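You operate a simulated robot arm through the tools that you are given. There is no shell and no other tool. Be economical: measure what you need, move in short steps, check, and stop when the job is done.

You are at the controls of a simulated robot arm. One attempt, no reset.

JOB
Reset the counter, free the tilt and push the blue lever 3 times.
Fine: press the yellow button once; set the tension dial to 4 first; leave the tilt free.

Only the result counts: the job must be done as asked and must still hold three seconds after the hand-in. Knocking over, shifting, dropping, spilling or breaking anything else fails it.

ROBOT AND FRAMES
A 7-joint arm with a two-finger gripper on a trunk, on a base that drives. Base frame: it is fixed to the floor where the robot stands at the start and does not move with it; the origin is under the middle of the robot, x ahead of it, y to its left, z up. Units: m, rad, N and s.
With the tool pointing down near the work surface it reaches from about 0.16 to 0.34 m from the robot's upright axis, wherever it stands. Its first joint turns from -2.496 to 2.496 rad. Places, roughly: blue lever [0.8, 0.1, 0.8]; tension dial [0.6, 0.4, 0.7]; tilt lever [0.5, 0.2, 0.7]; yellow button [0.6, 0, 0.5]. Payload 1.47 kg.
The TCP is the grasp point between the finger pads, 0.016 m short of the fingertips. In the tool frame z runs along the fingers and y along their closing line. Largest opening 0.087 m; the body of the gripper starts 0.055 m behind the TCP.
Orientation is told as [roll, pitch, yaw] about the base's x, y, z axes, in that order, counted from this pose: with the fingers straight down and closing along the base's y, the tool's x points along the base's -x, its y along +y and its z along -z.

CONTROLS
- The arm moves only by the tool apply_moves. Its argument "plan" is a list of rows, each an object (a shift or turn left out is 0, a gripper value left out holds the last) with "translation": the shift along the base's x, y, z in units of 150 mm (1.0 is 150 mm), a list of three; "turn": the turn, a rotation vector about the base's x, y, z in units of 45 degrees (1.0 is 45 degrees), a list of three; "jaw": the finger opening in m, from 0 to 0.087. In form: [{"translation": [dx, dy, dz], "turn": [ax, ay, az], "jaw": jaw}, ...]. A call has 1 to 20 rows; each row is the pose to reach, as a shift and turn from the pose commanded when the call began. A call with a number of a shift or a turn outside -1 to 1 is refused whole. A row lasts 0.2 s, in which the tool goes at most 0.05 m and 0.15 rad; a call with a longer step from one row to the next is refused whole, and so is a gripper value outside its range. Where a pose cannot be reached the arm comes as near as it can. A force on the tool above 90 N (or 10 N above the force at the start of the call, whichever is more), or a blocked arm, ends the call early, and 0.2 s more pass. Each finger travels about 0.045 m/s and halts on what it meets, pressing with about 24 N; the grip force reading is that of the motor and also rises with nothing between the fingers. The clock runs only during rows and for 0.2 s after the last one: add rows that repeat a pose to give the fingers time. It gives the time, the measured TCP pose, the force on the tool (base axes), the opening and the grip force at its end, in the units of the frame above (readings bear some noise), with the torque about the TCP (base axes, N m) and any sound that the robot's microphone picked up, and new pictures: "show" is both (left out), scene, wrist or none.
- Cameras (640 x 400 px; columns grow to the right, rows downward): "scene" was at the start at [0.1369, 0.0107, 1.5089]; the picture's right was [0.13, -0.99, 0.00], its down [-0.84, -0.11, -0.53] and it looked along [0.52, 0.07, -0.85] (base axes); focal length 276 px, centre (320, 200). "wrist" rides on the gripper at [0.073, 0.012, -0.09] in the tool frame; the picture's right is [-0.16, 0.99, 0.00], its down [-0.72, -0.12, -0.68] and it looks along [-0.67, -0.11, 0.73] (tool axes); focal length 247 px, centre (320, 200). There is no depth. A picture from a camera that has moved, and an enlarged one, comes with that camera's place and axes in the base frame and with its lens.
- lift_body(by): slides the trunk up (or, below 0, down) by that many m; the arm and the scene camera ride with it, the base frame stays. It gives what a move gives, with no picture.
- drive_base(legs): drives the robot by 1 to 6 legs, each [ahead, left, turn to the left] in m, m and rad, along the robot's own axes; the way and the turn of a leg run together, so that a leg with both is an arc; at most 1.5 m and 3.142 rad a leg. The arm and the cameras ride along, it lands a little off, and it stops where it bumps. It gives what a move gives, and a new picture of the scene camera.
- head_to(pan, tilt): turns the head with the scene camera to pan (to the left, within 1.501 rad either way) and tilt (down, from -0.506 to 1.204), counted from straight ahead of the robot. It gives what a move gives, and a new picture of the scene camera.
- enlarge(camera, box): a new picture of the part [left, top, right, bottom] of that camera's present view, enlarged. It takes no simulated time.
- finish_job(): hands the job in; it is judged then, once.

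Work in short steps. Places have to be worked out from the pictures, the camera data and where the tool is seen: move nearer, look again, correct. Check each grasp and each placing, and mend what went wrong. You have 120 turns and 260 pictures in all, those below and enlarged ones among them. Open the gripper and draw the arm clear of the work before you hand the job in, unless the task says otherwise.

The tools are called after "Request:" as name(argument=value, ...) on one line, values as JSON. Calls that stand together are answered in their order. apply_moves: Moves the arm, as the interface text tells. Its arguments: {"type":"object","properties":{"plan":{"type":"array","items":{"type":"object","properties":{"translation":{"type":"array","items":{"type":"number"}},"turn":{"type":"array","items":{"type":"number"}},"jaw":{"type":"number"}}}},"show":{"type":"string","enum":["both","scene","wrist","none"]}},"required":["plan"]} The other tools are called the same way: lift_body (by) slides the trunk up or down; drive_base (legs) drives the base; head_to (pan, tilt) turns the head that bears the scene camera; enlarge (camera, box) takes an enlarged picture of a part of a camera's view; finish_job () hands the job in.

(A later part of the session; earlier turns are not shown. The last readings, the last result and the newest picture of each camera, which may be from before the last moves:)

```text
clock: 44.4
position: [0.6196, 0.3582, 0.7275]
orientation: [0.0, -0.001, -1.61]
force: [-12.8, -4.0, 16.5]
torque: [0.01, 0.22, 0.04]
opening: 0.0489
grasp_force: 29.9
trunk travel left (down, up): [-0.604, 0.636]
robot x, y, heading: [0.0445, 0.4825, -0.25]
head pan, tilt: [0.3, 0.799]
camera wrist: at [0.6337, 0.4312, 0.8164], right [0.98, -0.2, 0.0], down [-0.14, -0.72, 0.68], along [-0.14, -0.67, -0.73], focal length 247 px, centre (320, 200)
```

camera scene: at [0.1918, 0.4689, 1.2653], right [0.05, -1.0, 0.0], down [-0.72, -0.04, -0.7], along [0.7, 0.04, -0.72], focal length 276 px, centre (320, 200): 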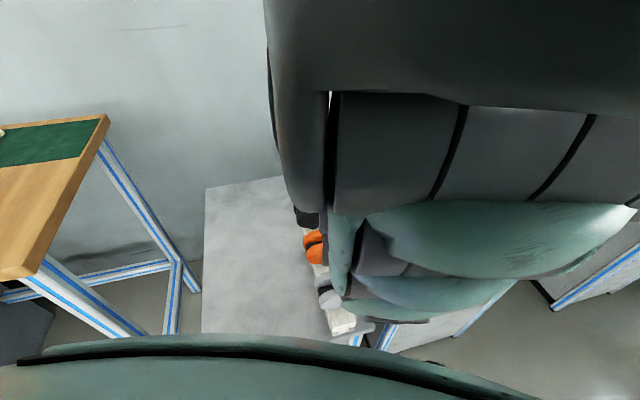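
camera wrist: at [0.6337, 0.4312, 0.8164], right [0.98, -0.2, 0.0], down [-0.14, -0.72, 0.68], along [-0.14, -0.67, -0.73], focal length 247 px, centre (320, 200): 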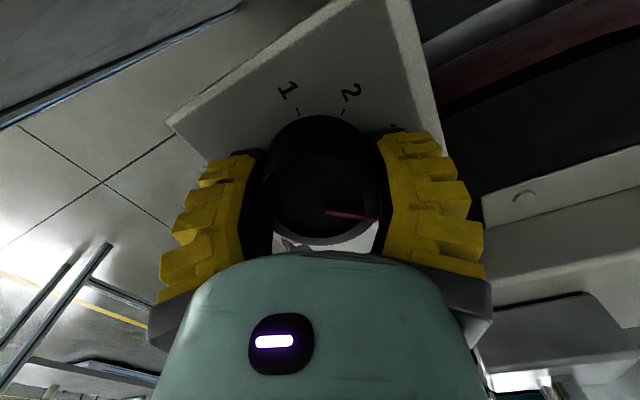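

Now open and raise the trunk to read the dial.

Request:
apply_moves(plan=[{"jaw": 0.087}, {"jaw": 0.087}, {"jaw": 0.087}, {"jaw": 0.087}, {"jaw": 0.087}, {"translation": [0, 0, 0.2]}, {"translation": [0, 0, 0.4]}], show="none")

Request:
lift_body(by=0.1)

Request:
enlarge(camera="wrist", box=[240, 0, 410, 140])

```text
clock: 46.0
position: [0.6231, 0.3617, 0.7885]
orientation: [0.002, 0.002, -1.608]
force: [-0.6, 1.3, 0.1]
torque: [0.03, 0.0, -0.02]
opening: 0.0872
grasp_force: 0.1
trunk travel left (down, up): [-0.604, 0.636]
robot x, y, heading: [0.0454, 0.4813, -0.251]
head pan, tilt: [0.3, 0.799]
```

```text
clock: 47.3
position: [0.6216, 0.3622, 0.8882]
orientation: [-0.001, -0.001, -1.607]
force: [0.5, 0.2, 0.0]
torque: [0.03, -0.01, 0.02]
opening: 0.0867
grasp_force: 0.0
trunk travel left (down, up): [-0.704, 0.536]
robot x, y, heading: [0.0438, 0.4793, -0.248]
head pan, tilt: [0.3, 0.799]
```

```text
2.86 times, centred on (325, 70) of wrist
camera zoom: at [0.6353, 0.4332, 0.977], right [0.98, -0.19, 0.0], down [-0.14, -0.72, 0.68], along [-0.13, -0.67, -0.73], focal length 706 px, centre (306, 571)
```

zoom: 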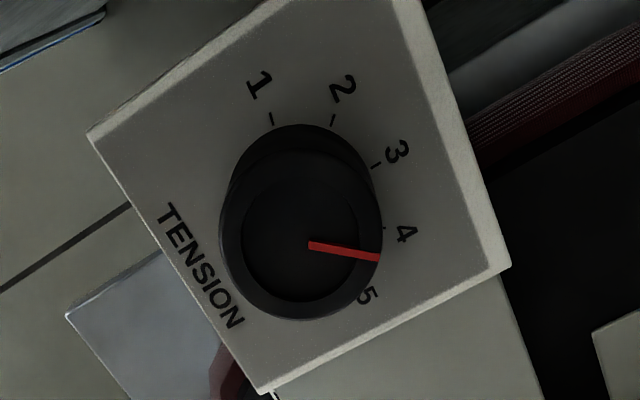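

The pointer sits near 4; I zoom for exact angle.

Request:
enlarge(camera="wrist", box=[285, 20, 365, 80])

```text
6.67 times, centred on (325, 50) of wrist
camera zoom: at [0.6353, 0.4332, 0.977], right [0.98, -0.19, 0.0], down [-0.14, -0.72, 0.68], along [-0.13, -0.67, -0.73], focal length 1646 px, centre (287, 1200)
```

zoom: 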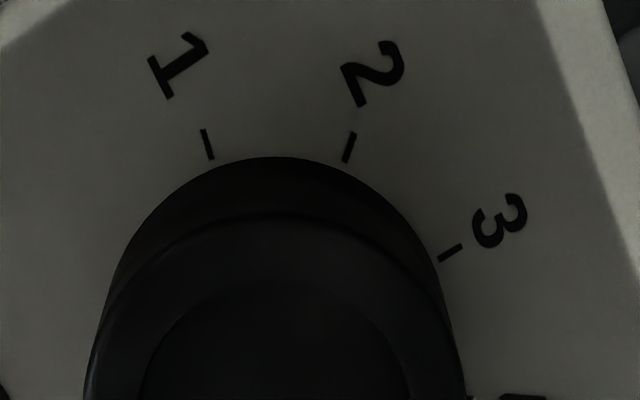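

I zoom on the 4/pointer region too.

Request:
enlarge(camera="wrist", box=[300, 50, 390, 115])

```text
6.15 times, centred on (345, 82) of wrist
camera zoom: at [0.6353, 0.4332, 0.977], right [0.98, -0.19, 0.0], down [-0.14, -0.72, 0.68], along [-0.13, -0.67, -0.73], focal length 1520 px, centre (166, 923)
```

zoom: 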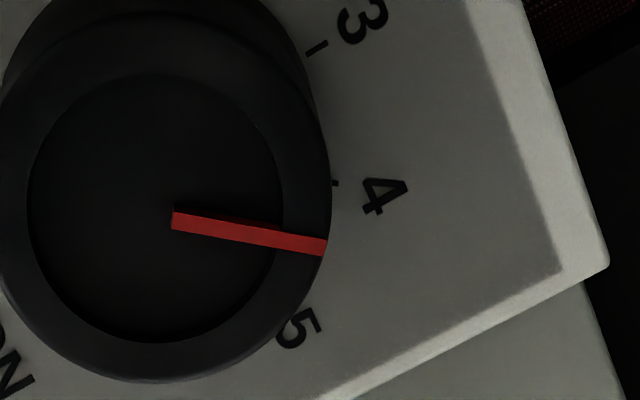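

The numbers prove to be about 40° apart, and the pointer direction (≈100° in this view) agrees with the 4 mark. The dial is done. I raise the trunk, back the arm out and drive to the front of the stand for the button, facing along its normal (heading ≈0.32).

Request:
lift_body(by=0.13)

Request:
drive_base(legs=[[-0.25, 0, 0], [0, -0.72, 0], [0, 0, 0.57], [0.22, -0.13, 0]])

```text
clock: 48.9
position: [0.6212, 0.3611, 1.0189]
orientation: [-0.001, 0.001, -1.608]
force: [-0.7, -0.1, 0.7]
torque: [0.0, -0.01, 0.01]
opening: 0.087
grasp_force: 0.1
trunk travel left (down, up): [-0.834, 0.406]
robot x, y, heading: [0.0455, 0.4782, -0.252]
head pan, tilt: [0.3, 0.799]
```

```text
clock: 53.9
position: [0.2361, -0.2172, 1.0184]
orientation: [0.006, 0.005, -1.625]
force: [0.7, -0.1, 0.5]
torque: [-0.01, -0.01, 0.01]
opening: 0.0872
grasp_force: 0.0
trunk travel left (down, up): [-0.834, 0.406]
robot x, y, heading: [-0.3398, -0.0915, -0.264]
head pan, tilt: [0.3, 0.799]
stopped in leg 2: the robot was blocked; the commanded pose is now the measured one
camera scene: at [-0.1934, -0.1032, 1.4949], right [0.03, -1.0, 0.0], down [-0.71, -0.02, -0.7], along [0.7, 0.03, -0.71], focal length 276 px, centre (320, 200)
```

scene: 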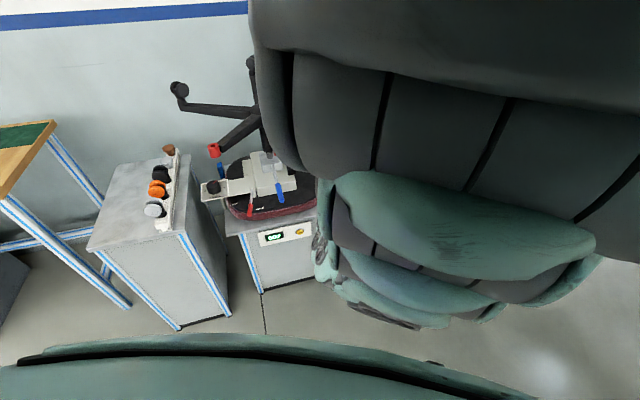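

The base was blocked by something unseen at its right rear. I look that way before going on.

Request:
drive_base(legs=[[0.08, 0.03, 0]])

Request:
head_to(pan=-1.4, tilt=0.7)

```text
clock: 55.0
position: [0.3187, -0.2114, 1.0194]
orientation: [0.002, 0.001, -1.625]
force: [0.2, 0.4, 0.1]
torque: [-0.01, 0.0, 0.05]
opening: 0.0869
grasp_force: 0.0
trunk travel left (down, up): [-0.834, 0.406]
robot x, y, heading: [-0.2552, -0.0835, -0.263]
head pan, tilt: [0.3, 0.799]
camera scene: at [-0.1105, -0.0971, 1.4953], right [0.03, -1.0, 0.0], down [-0.72, -0.02, -0.7], along [0.7, 0.02, -0.72], focal length 276 px, centre (320, 200)
```

scene: 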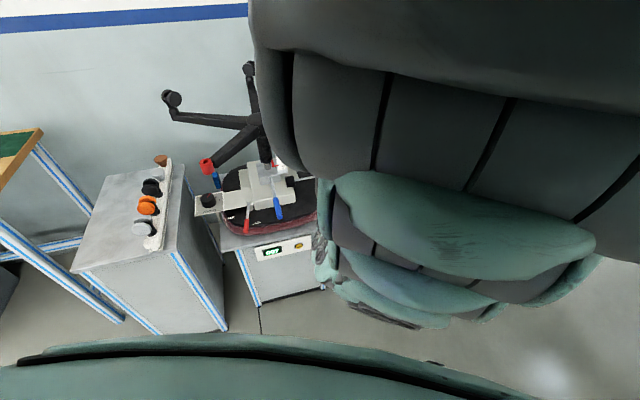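

```text
clock: 56.7
position: [0.3174, -0.2112, 1.0181]
orientation: [0.001, 0.001, -1.624]
force: [0.0, 0.6, 0.5]
torque: [0.02, -0.02, -0.05]
opening: 0.0871
grasp_force: 0.1
trunk travel left (down, up): [-0.834, 0.406]
robot x, y, heading: [-0.2566, -0.0815, -0.267]
head pan, tilt: [-1.4, 0.7]
camera scene: at [-0.1243, -0.1481, 1.4983], right [-0.59, -0.81, 0.0], down [-0.56, 0.4, -0.72], along [0.59, -0.42, -0.69], focal length 276 px, centre (320, 200)
```

scene: 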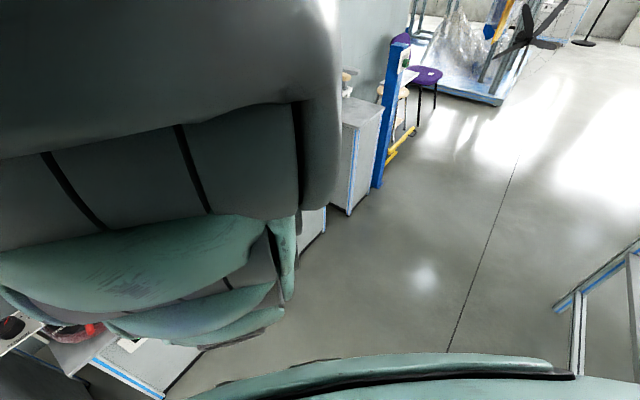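

Nothing close on the right-front side. I turn to heading ≈0.32 and move to the front of the button, head back to the left.

Request:
drive_base(legs=[[0, 0, 0.585], [0.18, 0, 0], [0, -0.15, 0]])

Request:
head_to(pan=0.4, tilt=0.8)

```text
clock: 60.8
position: [0.5092, 0.0443, 1.0182]
orientation: [0.001, 0.0, -1.036]
force: [0.5, -0.4, 0.1]
torque: [0.03, -0.03, -0.02]
opening: 0.0867
grasp_force: 0.0
trunk travel left (down, up): [-0.834, 0.406]
robot x, y, heading: [-0.0381, -0.172, 0.318]
head pan, tilt: [-1.4, 0.7]
camera scene: at [0.107, -0.1469, 1.4986], right [-0.03, -1.0, 0.0], down [-0.69, 0.02, -0.73], along [0.73, -0.02, -0.69], focal length 276 px, centre (320, 200)
```

scene: 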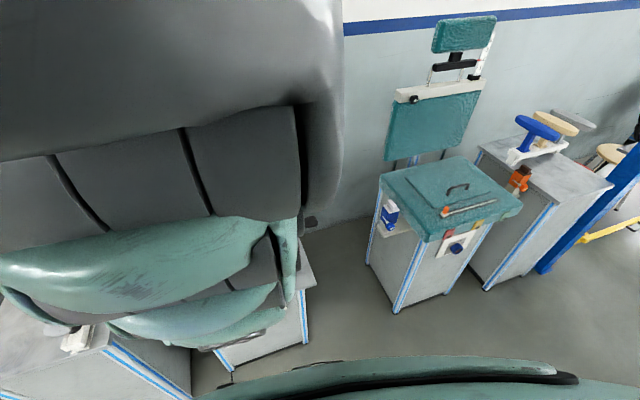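

```text
clock: 62.6
position: [0.5097, 0.0457, 1.0188]
orientation: [0.003, 0.0, -1.035]
force: [0.5, -0.6, 0.1]
torque: [0.0, -0.01, -0.05]
opening: 0.0868
grasp_force: 0.0
trunk travel left (down, up): [-0.834, 0.406]
robot x, y, heading: [-0.0387, -0.1717, 0.323]
head pan, tilt: [0.4, 0.799]
camera scene: at [0.0869, -0.093, 1.4954], right [0.64, -0.77, 0.0], down [-0.55, -0.45, -0.7], along [0.54, 0.44, -0.72], focal length 276 px, centre (320, 200)
```

scene: 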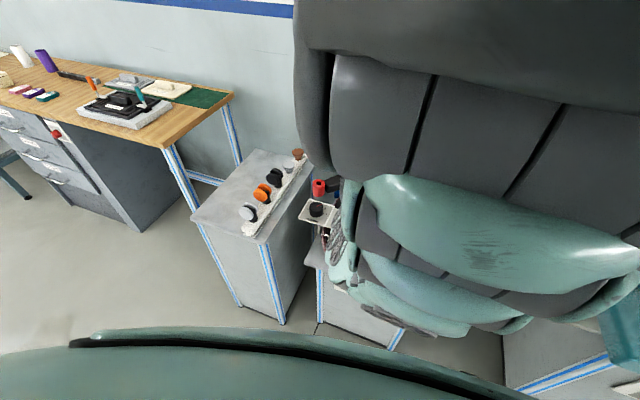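

The hand hovers above the blue lever; I pull it back along the heading while turning the wrist back toward the heading.

Request:
apply_moves(plan=[{"translation": [-0.19, -0.063, 0], "turn": [0, 0, 0.18]}, {"translation": [-0.38, -0.126, 0], "turn": [0, 0, 0.36]}, {"translation": [-0.57, -0.19, 0], "turn": [0, 0, 0.54]}, {"translation": [-0.7, -0.23, 0], "turn": [0, 0, 0.72]}, {"translation": [-0.7, -0.23, 0], "turn": [0, 0, 0.9]}, {"translation": [-0.7, -0.23, 0], "turn": [0, 0, 1.0]}], show="none")

Request:
apply_moves(plan=[{"turn": [0, 0, 0.18]}, {"turn": [0, 0, 0.36]}, {"turn": [0, 0, 0.54]}, {"turn": [0, 0, 0.725]}], show="none")

```text
clock: 64.0
position: [0.4033, 0.0103, 1.0188]
orientation: [0.001, -0.001, -0.249]
force: [-0.7, 0.2, -0.2]
torque: [0.0, 0.01, 0.03]
opening: 0.087
grasp_force: 0.0
trunk travel left (down, up): [-0.834, 0.406]
robot x, y, heading: [-0.0384, -0.1689, 0.323]
head pan, tilt: [0.4, 0.799]
```

```text
clock: 65.0
position: [0.4032, 0.0107, 1.0187]
orientation: [0.002, 0.0, 0.321]
force: [-0.1, -0.2, 0.1]
torque: [-0.01, -0.01, -0.02]
opening: 0.0869
grasp_force: 0.0
trunk travel left (down, up): [-0.834, 0.406]
robot x, y, heading: [-0.0394, -0.1701, 0.326]
head pan, tilt: [0.4, 0.799]
```

Wrist is aligned. I lower the trunk by 0.35 here (clear of the levers), then pitch the tool up by 45° toward the horizontal.

Request:
lift_body(by=-0.35)

Request:
apply_moves(plan=[{"turn": [0.0567, -0.171, 0]}, {"turn": [0.1134, -0.342, 0]}, {"turn": [0.17, -0.512, 0]}, {"turn": [0.227, -0.683, 0]}, {"turn": [0.284, -0.854, 0]}, {"turn": [0.315, -0.949, 0]}], show="both")

```text
clock: 68.4
position: [0.4042, 0.0107, 0.6697]
orientation: [0.003, -0.001, 0.319]
force: [-0.4, -0.3, 0.5]
torque: [0.02, -0.01, -0.02]
opening: 0.087
grasp_force: 0.1
trunk travel left (down, up): [-0.484, 0.756]
robot x, y, heading: [-0.0403, -0.168, 0.323]
head pan, tilt: [0.4, 0.799]
```

```text
clock: 70.0
position: [0.4507, 0.0553, 0.7155]
orientation: [0.121, -0.941, 0.228]
force: [0.0, 0.4, 0.6]
torque: [0.01, 0.01, 0.01]
opening: 0.0868
grasp_force: 0.1
out of reach, approached as far as the arm can: row 2, 3, 4
trunk travel left (down, up): [-0.484, 0.756]
robot x, y, heading: [-0.0404, -0.1689, 0.324]
head pan, tilt: [0.4, 0.799]
stopped in row 6: the arm was blocked; the commanded pose is now the measured one
camera scene: at [0.0871, -0.093, 1.1449], right [0.63, -0.77, 0.0], down [-0.56, -0.46, -0.69], along [0.54, 0.44, -0.72], focal length 276 px, centre (320, 200)
camera wrist: at [0.3373, 0.0278, 0.7093], right [-0.23, 0.95, 0.2], down [-0.06, -0.22, 0.97], along [0.97, 0.21, 0.11], focal length 247 px, centre (320, 200)
```

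scene: 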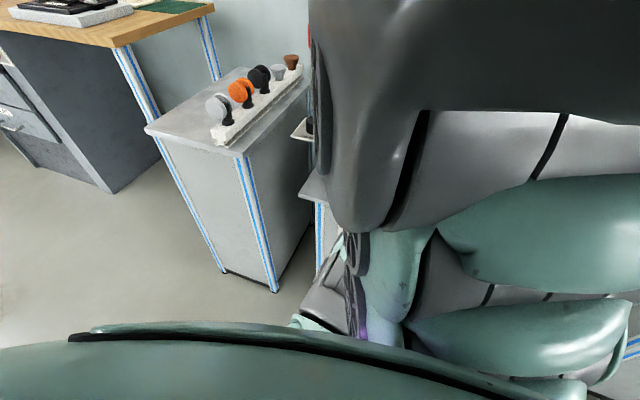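
wrist: 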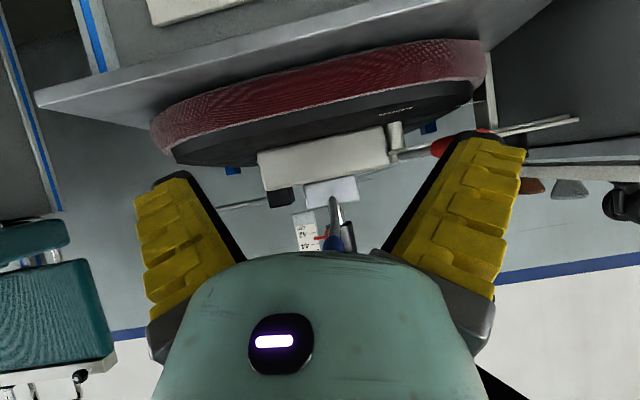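

The arm folded against itself and the tool drifted toward the blue lever; nothing touched. I back the base off 0.15 m to gain room.

Request:
drive_base(legs=[[-0.15, 0, 0]])

Request:
apply_moves(plan=[{"translation": [0.1, -0.03, -0.2]}, {"translation": [0.2, -0.1, -0.4]}, {"translation": [0.3, -0.15, -0.6]}, {"translation": [0.3, -0.2, -0.8]}], show="none")

```text
clock: 71.4
position: [0.3075, 0.0047, 0.7144]
orientation: [0.121, -0.936, 0.227]
force: [-0.5, -0.6, 0.0]
torque: [0.02, -0.02, -0.01]
opening: 0.0869
grasp_force: 0.2
trunk travel left (down, up): [-0.484, 0.756]
robot x, y, heading: [-0.1817, -0.2168, 0.323]
head pan, tilt: [0.4, 0.799]
camera scene: at [-0.0554, -0.1408, 1.1447], right [0.64, -0.77, 0.0], down [-0.56, -0.46, -0.69], along [0.53, 0.44, -0.72], focal length 276 px, centre (320, 200)
```

scene: 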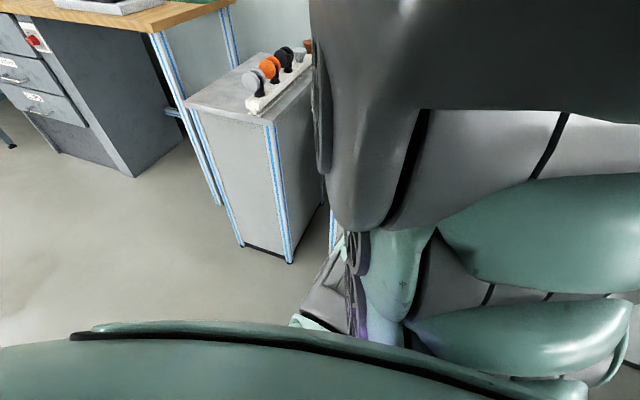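

```text
clock: 72.4
position: [0.3515, -0.0291, 0.5929]
orientation: [0.118, -0.935, 0.224]
force: [-0.7, 0.3, 0.3]
torque: [-0.05, -0.02, -0.01]
opening: 0.0871
grasp_force: 0.0
trunk travel left (down, up): [-0.484, 0.756]
robot x, y, heading: [-0.1841, -0.2162, 0.324]
head pan, tilt: [0.4, 0.799]
```

Room is fine now. I close the gripper and take a wrist look for the button.

Request:
apply_moves(plan=[{"jaw": 0.0}, {"jaw": 0.0}, {"jaw": 0.0}, {"jaw": 0.0}, {"jaw": 0.0}, {"jaw": 0.0}], show="wrist")

```text
clock: 73.8
position: [0.3532, -0.0264, 0.594]
orientation: [0.121, -0.936, 0.228]
force: [-0.9, 0.2, 0.2]
torque: [0.01, -0.01, -0.02]
opening: 0.0
grasp_force: 23.8
trunk travel left (down, up): [-0.484, 0.756]
robot x, y, heading: [-0.1845, -0.2162, 0.325]
head pan, tilt: [0.4, 0.799]
camera wrist: at [0.2391, -0.0521, 0.588], right [-0.22, 0.95, 0.2], down [-0.06, -0.21, 0.98], along [0.97, 0.21, 0.1], focal length 247 px, centre (320, 200)
```

wrist: 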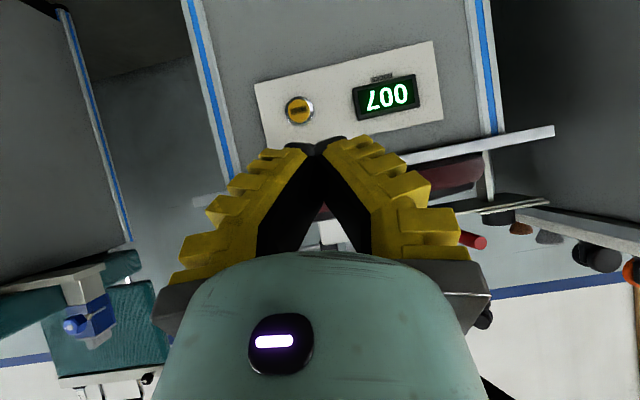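

Button fixed at ≈[0.571,0.017,0.50]. I bring the closed fingertips to about 5 cm in front of it.

Request:
apply_moves(plan=[{"translation": [0.1, 0.02, -0.25]}, {"translation": [0.25, 0.06, -0.5]}, {"translation": [0.45, 0.1, -0.64]}, {"translation": [0.7, 0.13, -0.64]}, {"translation": [0.95, 0.155, -0.64]}], show="wrist")

```text
clock: 75.0
position: [0.4526, -0.0251, 0.521]
orientation: [0.118, -0.938, 0.226]
force: [1.1, -0.6, 0.9]
torque: [-0.04, 0.05, -0.01]
opening: 0.0001
grasp_force: 24.2
out of reach, approached as far as the arm can: row 3, 4, 5
trunk travel left (down, up): [-0.484, 0.756]
robot x, y, heading: [-0.1818, -0.2147, 0.322]
head pan, tilt: [0.4, 0.799]
camera wrist: at [0.339, -0.0508, 0.5153], right [-0.22, 0.95, 0.2], down [-0.06, -0.21, 0.97], along [0.97, 0.2, 0.1], focal length 247 px, centre (320, 200)
```

wrist: 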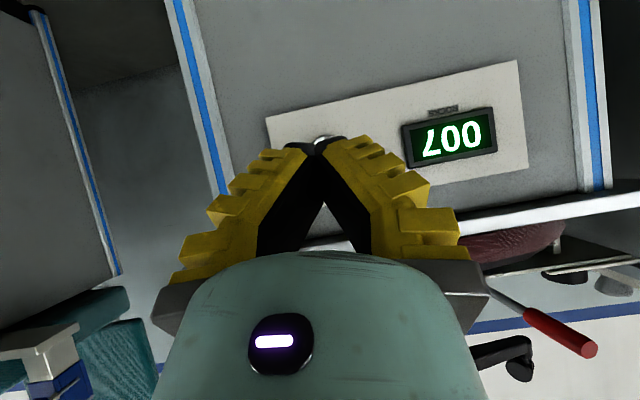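

Out of reach at this trunk height. I lower the trunk 0.1 and move the arm up to z≈0.50 again.

Request:
lift_body(by=-0.1)

Request:
apply_moves(plan=[{"translation": [0.0, 0.04, 0.25]}, {"translation": [0.1, 0.08, 0.5]}, {"translation": [0.3, 0.15, 0.5]}, {"translation": [0.38, 0.18, 0.5]}], show="wrist")

```text
clock: 76.3
position: [0.4509, -0.0245, 0.4211]
orientation: [0.12, -0.936, 0.227]
force: [-0.1, -0.3, -0.2]
torque: [0.0, -0.01, -0.02]
opening: 0.0
grasp_force: 23.8
trunk travel left (down, up): [-0.384, 0.856]
robot x, y, heading: [-0.1813, -0.2181, 0.32]
head pan, tilt: [0.4, 0.799]
```

```text
clock: 77.3
position: [0.5088, 0.0057, 0.4967]
orientation: [0.122, -0.936, 0.227]
force: [0.1, -0.6, -0.2]
torque: [0.01, 0.01, -0.02]
opening: 0.0
grasp_force: 23.1
trunk travel left (down, up): [-0.384, 0.856]
robot x, y, heading: [-0.1854, -0.2159, 0.322]
head pan, tilt: [0.4, 0.799]
camera wrist: at [0.3944, -0.0209, 0.4909], right [-0.23, 0.95, 0.2], down [-0.06, -0.22, 0.97], along [0.97, 0.21, 0.1], focal length 247 px, centre (320, 200)
```

wrist: 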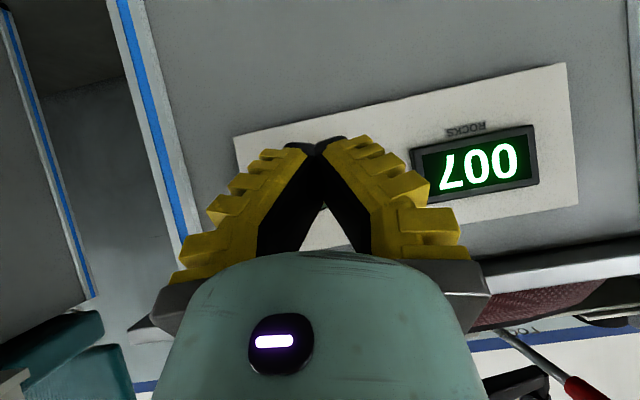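

Counter reads 007 and the tip is ≈4 cm short of the button. I shift 12 mm right, then push along the face normal in small steps.

Request:
apply_moves(plan=[{"translation": [0, -0.08, -0.01]}, {"translation": [0.09, -0.05, -0.01]}, {"translation": [0.17, -0.025, -0.01]}, {"translation": [0.2, -0.015, -0.01]}], show="wrist")

```text
clock: 78.3
position: [0.5387, 0.0006, 0.4959]
orientation: [0.119, -0.937, 0.226]
force: [0.6, 0.2, -0.9]
torque: [0.04, -0.03, -0.02]
opening: 0.0
grasp_force: 24.0
trunk travel left (down, up): [-0.384, 0.856]
robot x, y, heading: [-0.1859, -0.213, 0.322]
head pan, tilt: [0.4, 0.799]
camera wrist: at [0.4253, -0.025, 0.4891], right [-0.22, 0.95, 0.2], down [-0.06, -0.21, 0.97], along [0.97, 0.21, 0.1], focal length 247 px, centre (320, 200)
```

wrist: 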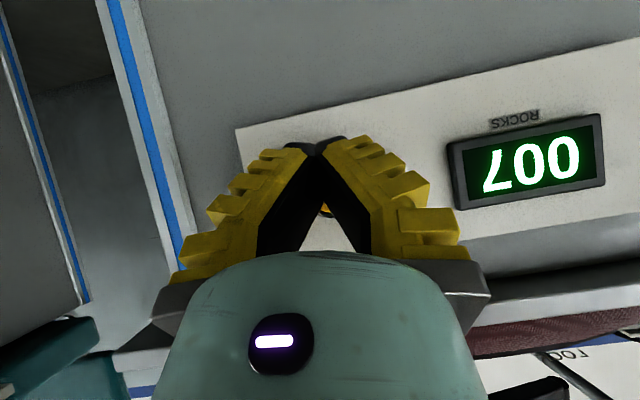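

The button shows right behind the fingertips. I push forward in 4 mm steps.

Request:
apply_moves(plan=[{"translation": [0.027, 0.005, 0]}, {"translation": [0.054, 0.01, 0]}, {"translation": [0.08, 0.015, 0]}, {"translation": [0.107, 0.02, 0]}], show="wrist")

```text
clock: 79.3
position: [0.5521, 0.0041, 0.494]
orientation: [0.121, -0.934, 0.229]
force: [-0.3, -0.1, -1.0]
torque: [0.0, -0.03, 0.01]
opening: 0.0001
grasp_force: 24.3
trunk travel left (down, up): [-0.384, 0.856]
robot x, y, heading: [-0.1844, -0.2164, 0.322]
head pan, tilt: [0.4, 0.799]
camera wrist: at [0.4384, -0.0225, 0.4882], right [-0.22, 0.95, 0.2], down [-0.05, -0.21, 0.98], along [0.97, 0.21, 0.1], focal length 247 px, centre (320, 200)
```

wrist: 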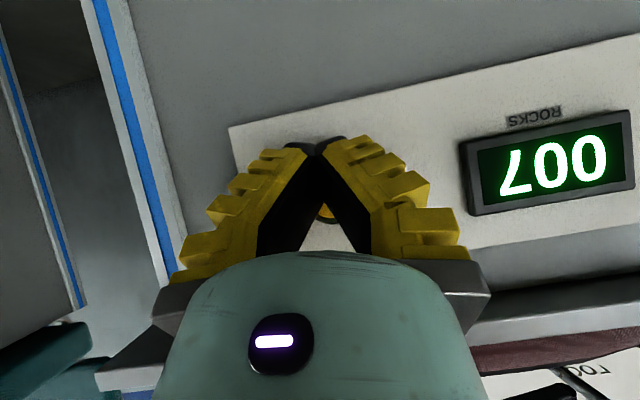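

No contact yet; I continue.

Request:
apply_moves(plan=[{"translation": [0.027, 0.007, 0]}, {"translation": [0.054, 0.014, 0]}, {"translation": [0.08, 0.021, 0]}], show="wrist")

Request:
enlarge(camera="wrist", box=[220, 80, 420, 260])

```text
clock: 80.1
position: [0.5626, -0.0004, 0.501]
orientation: [0.121, -0.931, 0.227]
force: [-5.2, 1.0, 0.1]
torque: [-0.03, 0.03, 0.16]
opening: 0.0
grasp_force: 23.5
out of reach, approached as far as the arm can: row 1, 2, 3
trunk travel left (down, up): [-0.384, 0.856]
robot x, y, heading: [-0.1809, -0.2198, 0.322]
head pan, tilt: [0.4, 0.799]
heard: click
camera wrist: at [0.4486, -0.0266, 0.4949], right [-0.22, 0.95, 0.2], down [-0.05, -0.21, 0.98], along [0.97, 0.21, 0.1], focal length 247 px, centre (320, 200)
```

wrist: 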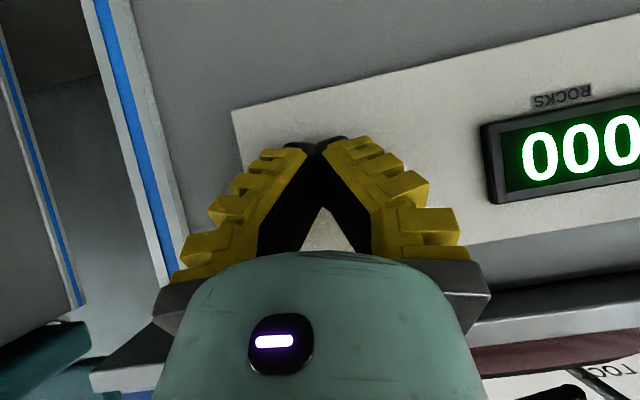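

```text
2.22 times, centred on (320, 170) of wrist
camera zoom: at [0.4486, -0.0266, 0.4949], right [-0.22, 0.95, 0.2], down [-0.05, -0.21, 0.98], along [0.97, 0.21, 0.1], focal length 549 px, centre (320, 267)
```

zoom: 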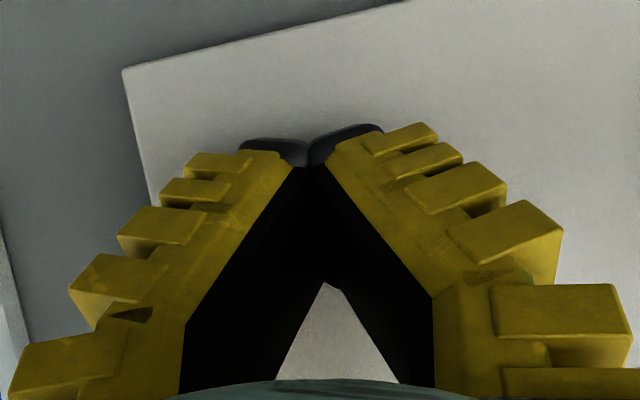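

Click heard and counter shows 000. I retreat straight back from the button.

Request:
apply_moves(plan=[{"translation": [-0.2, -0.04, 0]}, {"translation": [-0.45, -0.12, 0]}, {"translation": [-0.7, -0.2, 0]}, {"translation": [-0.95, -0.28, 0]}], show="wrist")

Request:
lift_body(by=0.17)

Request:
drive_base(legs=[[0, 0.17, 0]])

Request:
enlarge(camera="wrist", box=[0, 0, 640, 400])

```text
clock: 81.1
position: [0.5624, -0.0019, 0.5011]
orientation: [0.121, -0.934, 0.226]
force: [-5.2, -2.2, -0.3]
torque: [0.03, -0.04, 0.06]
opening: 0.0
grasp_force: 24.3
out of reach, approached as far as the arm can: row 1, 2, 3, 4
trunk travel left (down, up): [-0.384, 0.856]
robot x, y, heading: [-0.1793, -0.2172, 0.324]
head pan, tilt: [0.4, 0.799]
camera wrist: at [0.4495, -0.028, 0.4954], right [-0.22, 0.96, 0.2], down [-0.05, -0.21, 0.98], along [0.97, 0.2, 0.1], focal length 247 px, centre (320, 200)
```

wrist: 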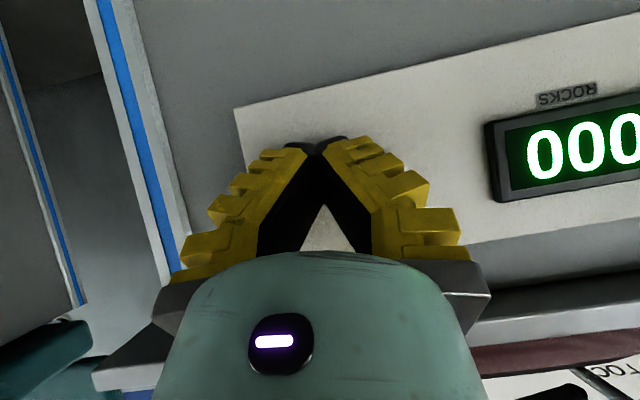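

```text
clock: 83.1
position: [0.5628, -0.0001, 0.6739]
orientation: [0.122, -0.944, 0.23]
force: [-23.9, -5.4, 12.5]
torque: [-0.26, 0.05, -0.22]
opening: 0.0
grasp_force: 27.4
trunk travel left (down, up): [-0.554, 0.686]
robot x, y, heading: [-0.1819, -0.2151, 0.323]
head pan, tilt: [0.4, 0.799]
```

```text
clock: 84.5
position: [0.5094, 0.1632, 0.6714]
orientation: [0.129, -0.936, 0.229]
force: [-9.5, 1.5, 6.7]
torque: [-0.12, -0.07, -0.13]
opening: 0.0
grasp_force: 26.7
trunk travel left (down, up): [-0.554, 0.686]
robot x, y, heading: [-0.2312, -0.0583, 0.32]
head pan, tilt: [0.4, 0.799]
camera scene: at [-0.1095, 0.0183, 1.214], right [0.64, -0.77, 0.0], down [-0.56, -0.46, -0.69], along [0.53, 0.44, -0.73], focal length 276 px, centre (320, 200)
```

scene: 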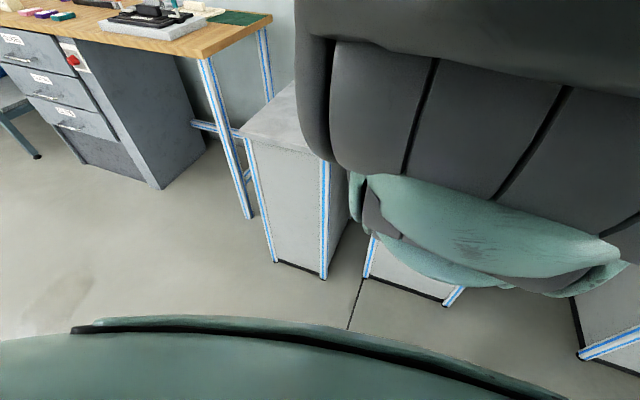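

```text
1.00 times, centred on (320, 200) of wrist (not enlarged: the box is as wide or as high as the picture)
camera zoom: at [0.3956, 0.136, 0.6656], right [-0.23, 0.95, 0.2], down [-0.05, -0.22, 0.97], along [0.97, 0.21, 0.1], focal length 247 px, centre (320, 200)
```

zoom: 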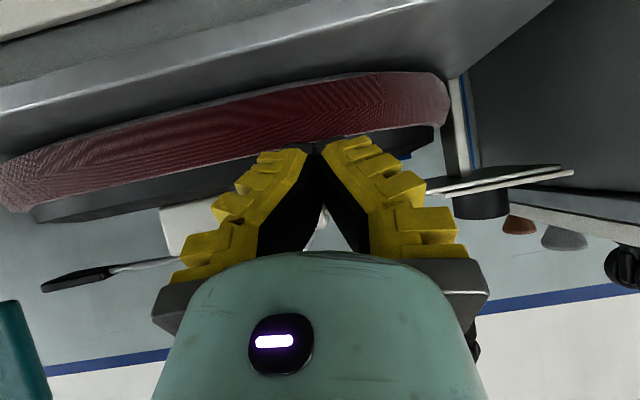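

The arm did not retreat (its pose solver got stuck), so the trunk lift dragged the tip up; it now touches the seat edge with ~10 N. I back the base straight away from the work.

Request:
drive_base(legs=[[-0.15, 0, 0]])

Request:
enlarge(camera="wrist", box=[0, 0, 640, 400])

```text
clock: 85.9
position: [0.3698, 0.1149, 0.6723]
orientation: [0.128, -0.934, 0.231]
force: [-0.4, -0.3, -0.6]
torque: [0.01, -0.02, 0.0]
opening: 0.0
grasp_force: 28.7
trunk travel left (down, up): [-0.554, 0.686]
robot x, y, heading: [-0.3739, -0.1021, 0.324]
head pan, tilt: [0.4, 0.799]
camera scene: at [-0.2499, -0.0295, 1.2141], right [0.64, -0.77, 0.0], down [-0.56, -0.46, -0.69], along [0.53, 0.44, -0.73], focal length 276 px, centre (320, 200)
```

scene: 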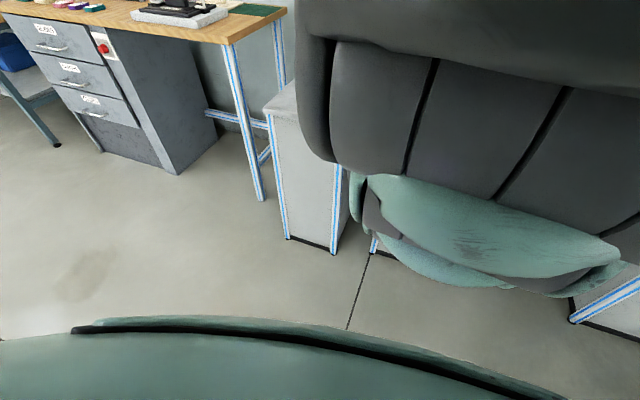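

```text
1.00 times, centred on (320, 200) of wrist (not enlarged: the box is as wide or as high as the picture)
camera zoom: at [0.2556, 0.0878, 0.666], right [-0.23, 0.95, 0.2], down [-0.05, -0.22, 0.97], along [0.97, 0.21, 0.1], focal length 247 px, centre (320, 200)
```

zoom: 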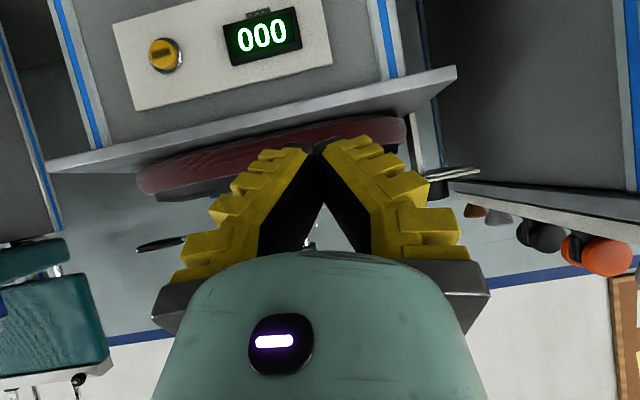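

Clear now, counter still 000. I raise the trunk to look at the levers from above.

Request:
lift_body(by=0.2)

Request:
enlarge(camera="wrist", box=[0, 0, 640, 400])

```text
clock: 88.0
position: [0.3699, 0.1136, 0.8706]
orientation: [0.129, -0.936, 0.231]
force: [-0.1, 0.7, 0.0]
torque: [0.01, 0.01, 0.02]
opening: 0.0002
grasp_force: 28.1
trunk travel left (down, up): [-0.754, 0.486]
robot x, y, heading: [-0.3801, -0.1042, 0.326]
head pan, tilt: [0.4, 0.799]
```

```text
1.00 times, centred on (320, 200) of wrist (not enlarged: the box is as wide or as high as the picture)
camera zoom: at [0.2559, 0.0879, 0.866], right [-0.23, 0.95, 0.2], down [-0.05, -0.22, 0.97], along [0.97, 0.21, 0.1], focal length 247 px, centre (320, 200)
```

zoom: 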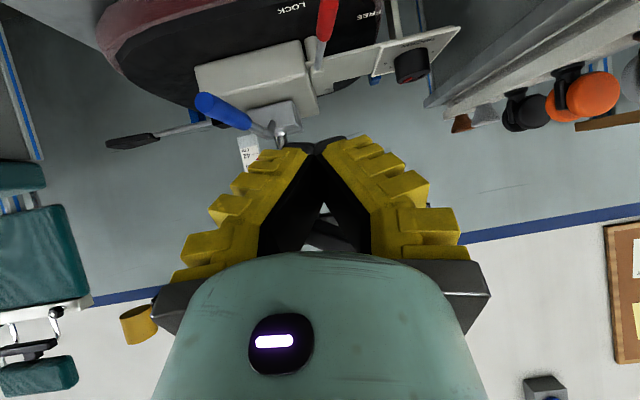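

The red lever is still at its original (LOCK-side) place, tip ≈[0.487,0.185,0.715]; blue unchanged. My fingers are already lined up just right of the red lever, so I move the base ahead 0.1 m and check.

Request:
drive_base(legs=[[0.1, 0, 0]])

Request:
lift_body(by=-0.07)

Request:
enlarge(camera="wrist", box=[0, 0, 640, 400])

```text
clock: 89.2
position: [0.4639, 0.1458, 0.8721]
orientation: [0.128, -0.938, 0.23]
force: [-0.4, -0.5, -0.8]
torque: [0.0, 0.03, -0.03]
opening: 0.0
grasp_force: 27.7
trunk travel left (down, up): [-0.754, 0.486]
robot x, y, heading: [-0.2847, -0.0722, 0.325]
head pan, tilt: [0.4, 0.799]
camera scene: at [-0.1553, 0.0022, 1.4143], right [0.64, -0.77, 0.0], down [-0.56, -0.46, -0.69], along [0.53, 0.44, -0.73], focal length 276 px, centre (320, 200)
```

scene: 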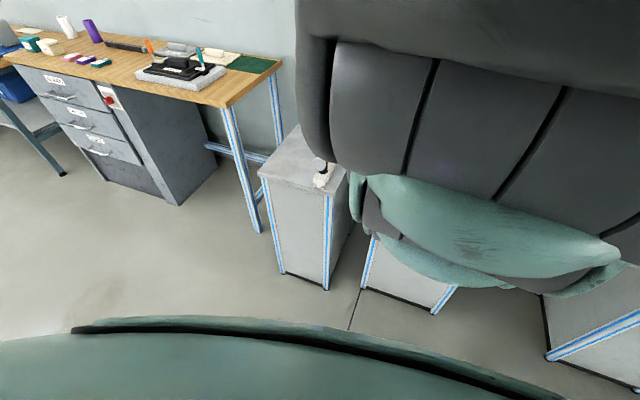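

```text
clock: 90.3
position: [0.4632, 0.1474, 0.8014]
orientation: [0.128, -0.937, 0.229]
force: [-0.3, 0.0, -0.3]
torque: [-0.01, -0.02, 0.0]
opening: 0.0
grasp_force: 27.4
trunk travel left (down, up): [-0.684, 0.556]
robot x, y, heading: [-0.2806, -0.0718, 0.322]
head pan, tilt: [0.4, 0.799]
```

```text
1.00 times, centred on (320, 200) of wrist (not enlarged: the box is as wide or as high as the picture)
camera zoom: at [0.3507, 0.1196, 0.7965], right [-0.23, 0.95, 0.2], down [-0.05, -0.22, 0.97], along [0.97, 0.21, 0.1], focal length 247 px, centre (320, 200)
```

zoom: 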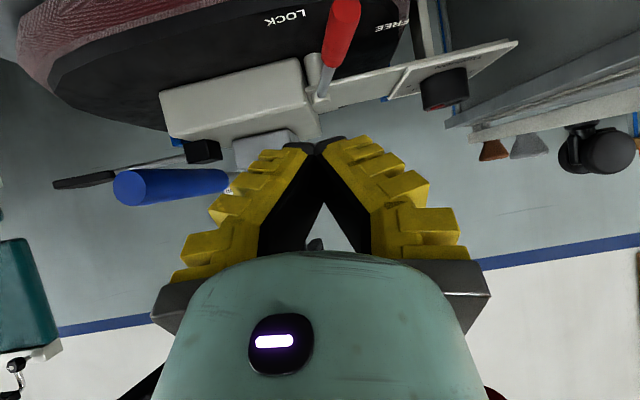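

Red tip ≈[0.487,0.183,0.71], blue tip ≈[0.499,0.047,0.78]. I shift 8 mm right, lower to z≈0.72 and then move ahead alongside the red handle.

Request:
apply_moves(plan=[{"translation": [0.016, -0.05, 0]}, {"translation": [0.016, -0.05, 0]}], show="none")

Request:
lift_body(by=-0.08)

Request:
apply_moves(plan=[{"translation": [0.06, 0.02, 0]}, {"translation": [0.12, 0.04, 0]}, {"translation": [0.2, 0.065, 0]}], show="wrist")

```text
clock: 90.9
position: [0.4655, 0.1398, 0.8023]
orientation: [0.125, -0.935, 0.231]
force: [0.5, -0.2, 1.0]
torque: [0.0, -0.02, 0.0]
opening: 0.0
grasp_force: 27.8
trunk travel left (down, up): [-0.684, 0.556]
robot x, y, heading: [-0.2807, -0.0775, 0.322]
head pan, tilt: [0.4, 0.799]
```

```text
clock: 92.0
position: [0.467, 0.1392, 0.7233]
orientation: [0.127, -0.937, 0.23]
force: [0.3, 0.0, -0.6]
torque: [0.01, -0.01, 0.01]
opening: 0.0
grasp_force: 27.6
trunk travel left (down, up): [-0.604, 0.636]
robot x, y, heading: [-0.283, -0.0716, 0.32]
head pan, tilt: [0.4, 0.799]
```

```text
clock: 92.8
position: [0.4661, 0.1389, 0.7227]
orientation: [0.127, -0.935, 0.231]
force: [0.3, -0.1, -0.5]
torque: [-0.01, -0.02, -0.03]
opening: 0.0001
grasp_force: 27.3
out of reach, approached as far as the arm can: row 1, 2, 3
trunk travel left (down, up): [-0.604, 0.636]
robot x, y, heading: [-0.2823, -0.0729, 0.327]
head pan, tilt: [0.4, 0.799]
camera wrist: at [0.3525, 0.112, 0.7165], right [-0.23, 0.95, 0.2], down [-0.05, -0.22, 0.97], along [0.97, 0.21, 0.1], focal length 247 px, centre (320, 200)
```

wrist: 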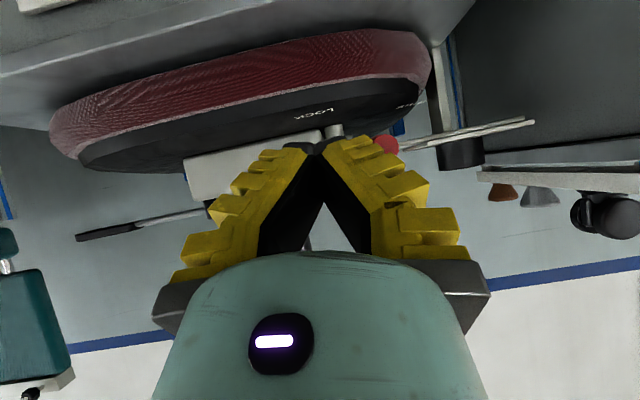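

The arm is stretched to its limit; I retract it 0.1 m and then drive the base forward to compensate.

Request:
apply_moves(plan=[{"translation": [-0.2, -0.067, 0]}, {"translation": [-0.4, -0.133, 0]}, {"translation": [-0.6, -0.2, 0]}, {"translation": [-0.8, -0.265, 0]}], show="none")

```text
clock: 93.8
position: [0.3785, 0.1, 0.6925]
orientation: [-0.1, -0.876, 0.522]
force: [0.2, -0.2, 0.2]
torque: [0.12, 0.06, -0.06]
opening: 0.0
grasp_force: 28.2
out of reach, approached as far as the arm can: row 1, 2, 3, 4
trunk travel left (down, up): [-0.604, 0.636]
robot x, y, heading: [-0.2824, -0.0751, 0.329]
head pan, tilt: [0.4, 0.799]
```

I raise the trunk slightly and drive forward 0.1, giving the arm bend, then recheck.

Request:
lift_body(by=0.05)

Request:
drive_base(legs=[[0.08, 0, 0]])

Request:
apply_moves(plan=[{"translation": [0, 0, 0], "turn": [0, 0, -0.1]}, {"translation": [0, 0, 0], "turn": [0, 0, -0.2]}], show="wrist")

```text
clock: 94.8
position: [0.3799, 0.1013, 0.7416]
orientation: [0.175, -0.865, 0.161]
force: [-0.4, 0.2, -1.4]
torque: [-0.01, 0.01, 0.04]
opening: 0.0001
grasp_force: 28.4
trunk travel left (down, up): [-0.654, 0.586]
robot x, y, heading: [-0.2835, -0.0746, 0.325]
head pan, tilt: [0.4, 0.799]
```

```text
clock: 95.8
position: [0.4564, 0.1251, 0.7427]
orientation: [0.174, -0.865, 0.16]
force: [1.1, 0.4, -1.9]
torque: [-0.01, 0.03, 0.01]
opening: 0.0
grasp_force: 27.8
trunk travel left (down, up): [-0.654, 0.586]
robot x, y, heading: [-0.2082, -0.046, 0.321]
head pan, tilt: [0.4, 0.799]
camera scene: at [-0.0796, 0.0277, 1.3148], right [0.64, -0.77, 0.0], down [-0.56, -0.46, -0.69], along [0.53, 0.44, -0.72], focal length 276 px, centre (320, 200)
```

scene: 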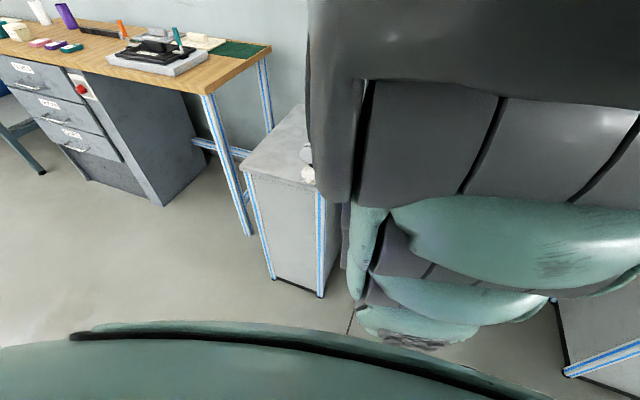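

```text
clock: 96.4
position: [0.4557, 0.1277, 0.7428]
orientation: [0.177, -0.865, -0.002]
force: [-0.9, 0.3, 0.3]
torque: [-0.02, 0.0, -0.04]
opening: 0.0001
grasp_force: 27.8
trunk travel left (down, up): [-0.654, 0.586]
robot x, y, heading: [-0.2065, -0.0489, 0.325]
head pan, tilt: [0.4, 0.799]
camera wrist: at [0.3393, 0.1224, 0.7447], right [-0.03, 0.97, 0.23], down [-0.03, -0.23, 0.97], along [1.0, 0.02, 0.03], focal length 247 px, centre (320, 200)
```

wrist: 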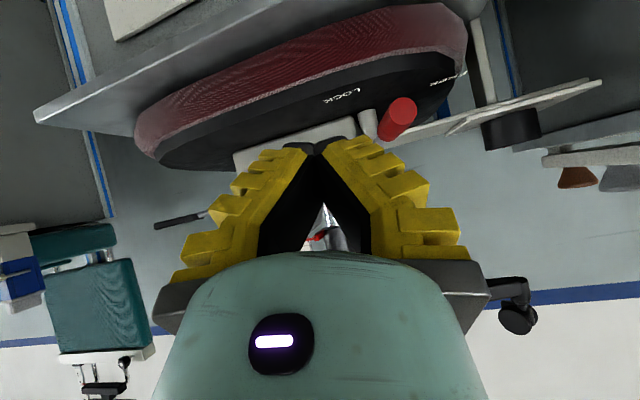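

The arm is responsive again. I move to alongside the red handle's right side at z≈0.722.

Request:
apply_moves(plan=[{"translation": [0, 0.02, -0.14], "turn": [0, 0, 0.1]}, {"translation": [0.15, 0.09, -0.14], "turn": [0, 0, 0.1]}, {"translation": [0.35, 0.16, -0.14], "turn": [0, 0, 0.1]}], show="wrist")

```text
clock: 97.2
position: [0.4942, 0.1235, 0.7356]
orientation: [0.182, -0.87, 0.077]
force: [0.0, 0.3, -0.2]
torque: [-0.02, 0.03, 0.01]
opening: 0.0
grasp_force: 28.0
out of reach, approached as far as the arm can: row 1, 2, 3
trunk travel left (down, up): [-0.654, 0.586]
robot x, y, heading: [-0.2087, -0.0455, 0.324]
head pan, tilt: [0.4, 0.799]
camera wrist: at [0.3788, 0.1083, 0.7379], right [-0.11, 0.97, 0.24], down [-0.01, -0.24, 0.97], along [0.99, 0.11, 0.04], focal length 247 px, centre (320, 200)
```

wrist: 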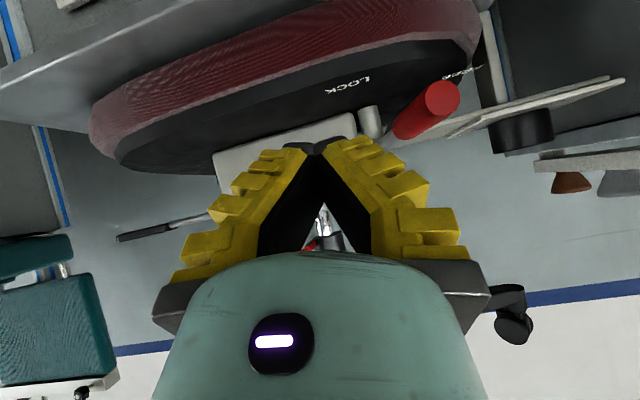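

It needs a lower trunk for this tilt. I raise the arm 7 cm (shifting slightly left, away from the blue lever), then lower the trunk by 8 cm.

Request:
apply_moves(plan=[{"translation": [-0.1, 0.08, 0.1]}, {"translation": [-0.15, 0.1, 0.3]}, {"translation": [-0.15, 0.1, 0.5]}], show="none")

Request:
lift_body(by=-0.08)

Request:
enlarge(camera="wrist", box=[0, 0, 640, 400])

```text
clock: 98.0
position: [0.4675, 0.1397, 0.8084]
orientation: [0.174, -0.863, 0.084]
force: [0.1, 0.0, -0.2]
torque: [0.01, 0.0, 0.0]
opening: 0.0
grasp_force: 27.8
out of reach, approached as far as the arm can: row 1
trunk travel left (down, up): [-0.654, 0.586]
robot x, y, heading: [-0.2068, -0.0463, 0.327]
head pan, tilt: [0.4, 0.799]
```

```text
clock: 99.2
position: [0.4689, 0.1394, 0.7305]
orientation: [0.175, -0.867, 0.083]
force: [0.1, 0.3, -0.1]
torque: [-0.02, -0.01, 0.0]
opening: 0.0
grasp_force: 28.1
trunk travel left (down, up): [-0.574, 0.666]
robot x, y, heading: [-0.2044, -0.048, 0.32]
head pan, tilt: [0.4, 0.799]
```

```text
1.00 times, centred on (320, 200) of wrist (not enlarged: the box is as wide or as high as the picture)
camera zoom: at [0.3542, 0.1258, 0.732], right [-0.11, 0.97, 0.23], down [-0.01, -0.23, 0.97], along [0.99, 0.1, 0.03], focal length 247 px, centre (320, 200)
```

zoom: 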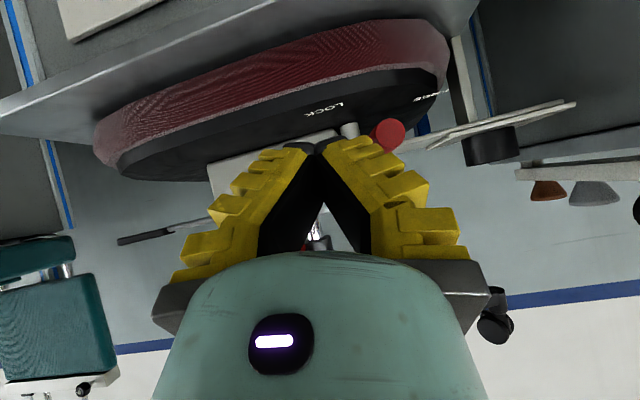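

Now at z 0.73 with margin. I move 4 cm ahead along the right side of the red handle.

Request:
apply_moves(plan=[{"translation": [0.1, 0.02, -0.03]}, {"translation": [0.2, 0.05, -0.05]}, {"translation": [0.28, 0.08, -0.05]}], show="wrist")

```text
clock: 100.0
position: [0.5126, 0.1522, 0.7226]
orientation: [0.176, -0.868, 0.083]
force: [0.6, -0.3, -0.2]
torque: [-0.01, 0.01, -0.02]
opening: 0.0
grasp_force: 28.3
trunk travel left (down, up): [-0.574, 0.666]
robot x, y, heading: [-0.2053, -0.0476, 0.322]
head pan, tilt: [0.4, 0.799]
camera wrist: at [0.3968, 0.1379, 0.7245], right [-0.11, 0.97, 0.23], down [-0.01, -0.23, 0.97], along [0.99, 0.1, 0.03], focal length 247 px, centre (320, 200)
```

wrist: 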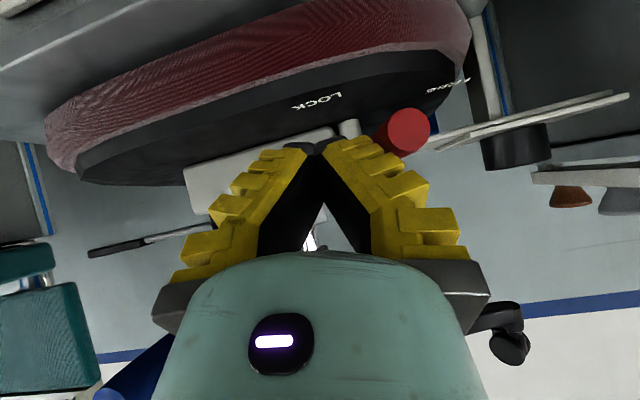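

The finger is right beside the red handle. I push it left in 1 cm steps.

Request:
apply_moves(plan=[{"translation": [0, 0.07, 0]}, {"translation": [0, 0.14, 0]}, {"translation": [0, 0.21, 0]}, {"translation": [0, 0.28, 0]}, {"translation": [0, 0.35, 0]}], show="wrist")

```text
clock: 101.2
position: [0.512, 0.2063, 0.7226]
orientation: [0.175, -0.867, 0.081]
force: [-0.3, -1.2, -0.6]
torque: [-0.02, 0.02, 0.0]
opening: 0.0
grasp_force: 27.7
trunk travel left (down, up): [-0.574, 0.666]
robot x, y, heading: [-0.2084, -0.0489, 0.323]
head pan, tilt: [0.4, 0.799]
camera wrist: at [0.3963, 0.1907, 0.725], right [-0.11, 0.97, 0.23], down [-0.01, -0.23, 0.97], along [0.99, 0.1, 0.03], focal length 247 px, centre (320, 200)
```

wrist: 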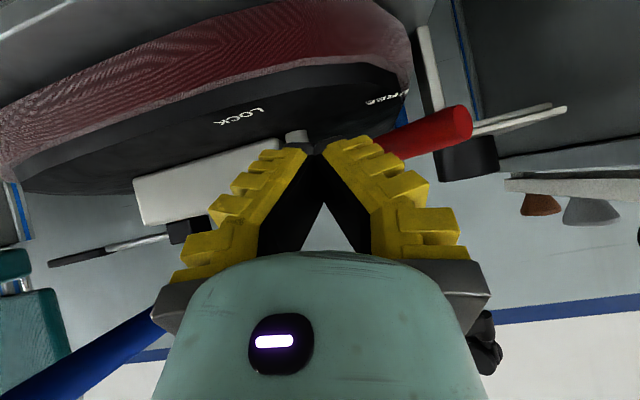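

The lever swings with little force. I keep pushing left.

Request:
apply_moves(plan=[{"translation": [0.02, 0.07, 0]}, {"translation": [0.04, 0.14, 0]}, {"translation": [0.06, 0.21, 0]}, {"translation": [0.08, 0.28, 0]}], show="wrist")

```text
clock: 102.2
position: [0.524, 0.2304, 0.7184]
orientation: [0.156, -0.866, 0.09]
force: [-32.5, -38.8, 37.0]
torque: [0.67, 0.13, 0.74]
opening: 0.0
grasp_force: 26.4
trunk travel left (down, up): [-0.574, 0.666]
robot x, y, heading: [-0.2094, -0.047, 0.322]
head pan, tilt: [0.4, 0.799]
camera wrist: at [0.4075, 0.2181, 0.7216], right [-0.1, 0.97, 0.22], down [-0.01, -0.22, 0.98], along [0.99, 0.09, 0.03], focal length 247 px, centre (320, 200)
```

wrist: 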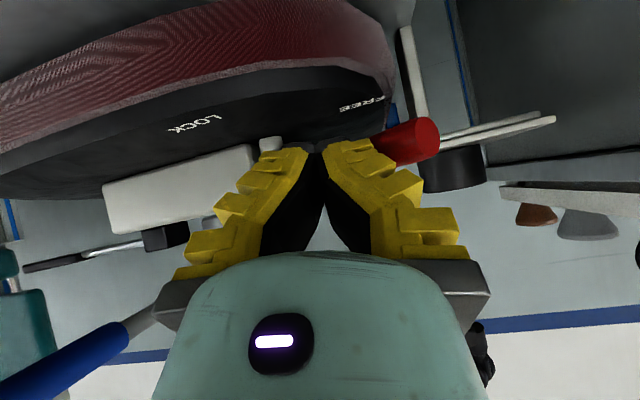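

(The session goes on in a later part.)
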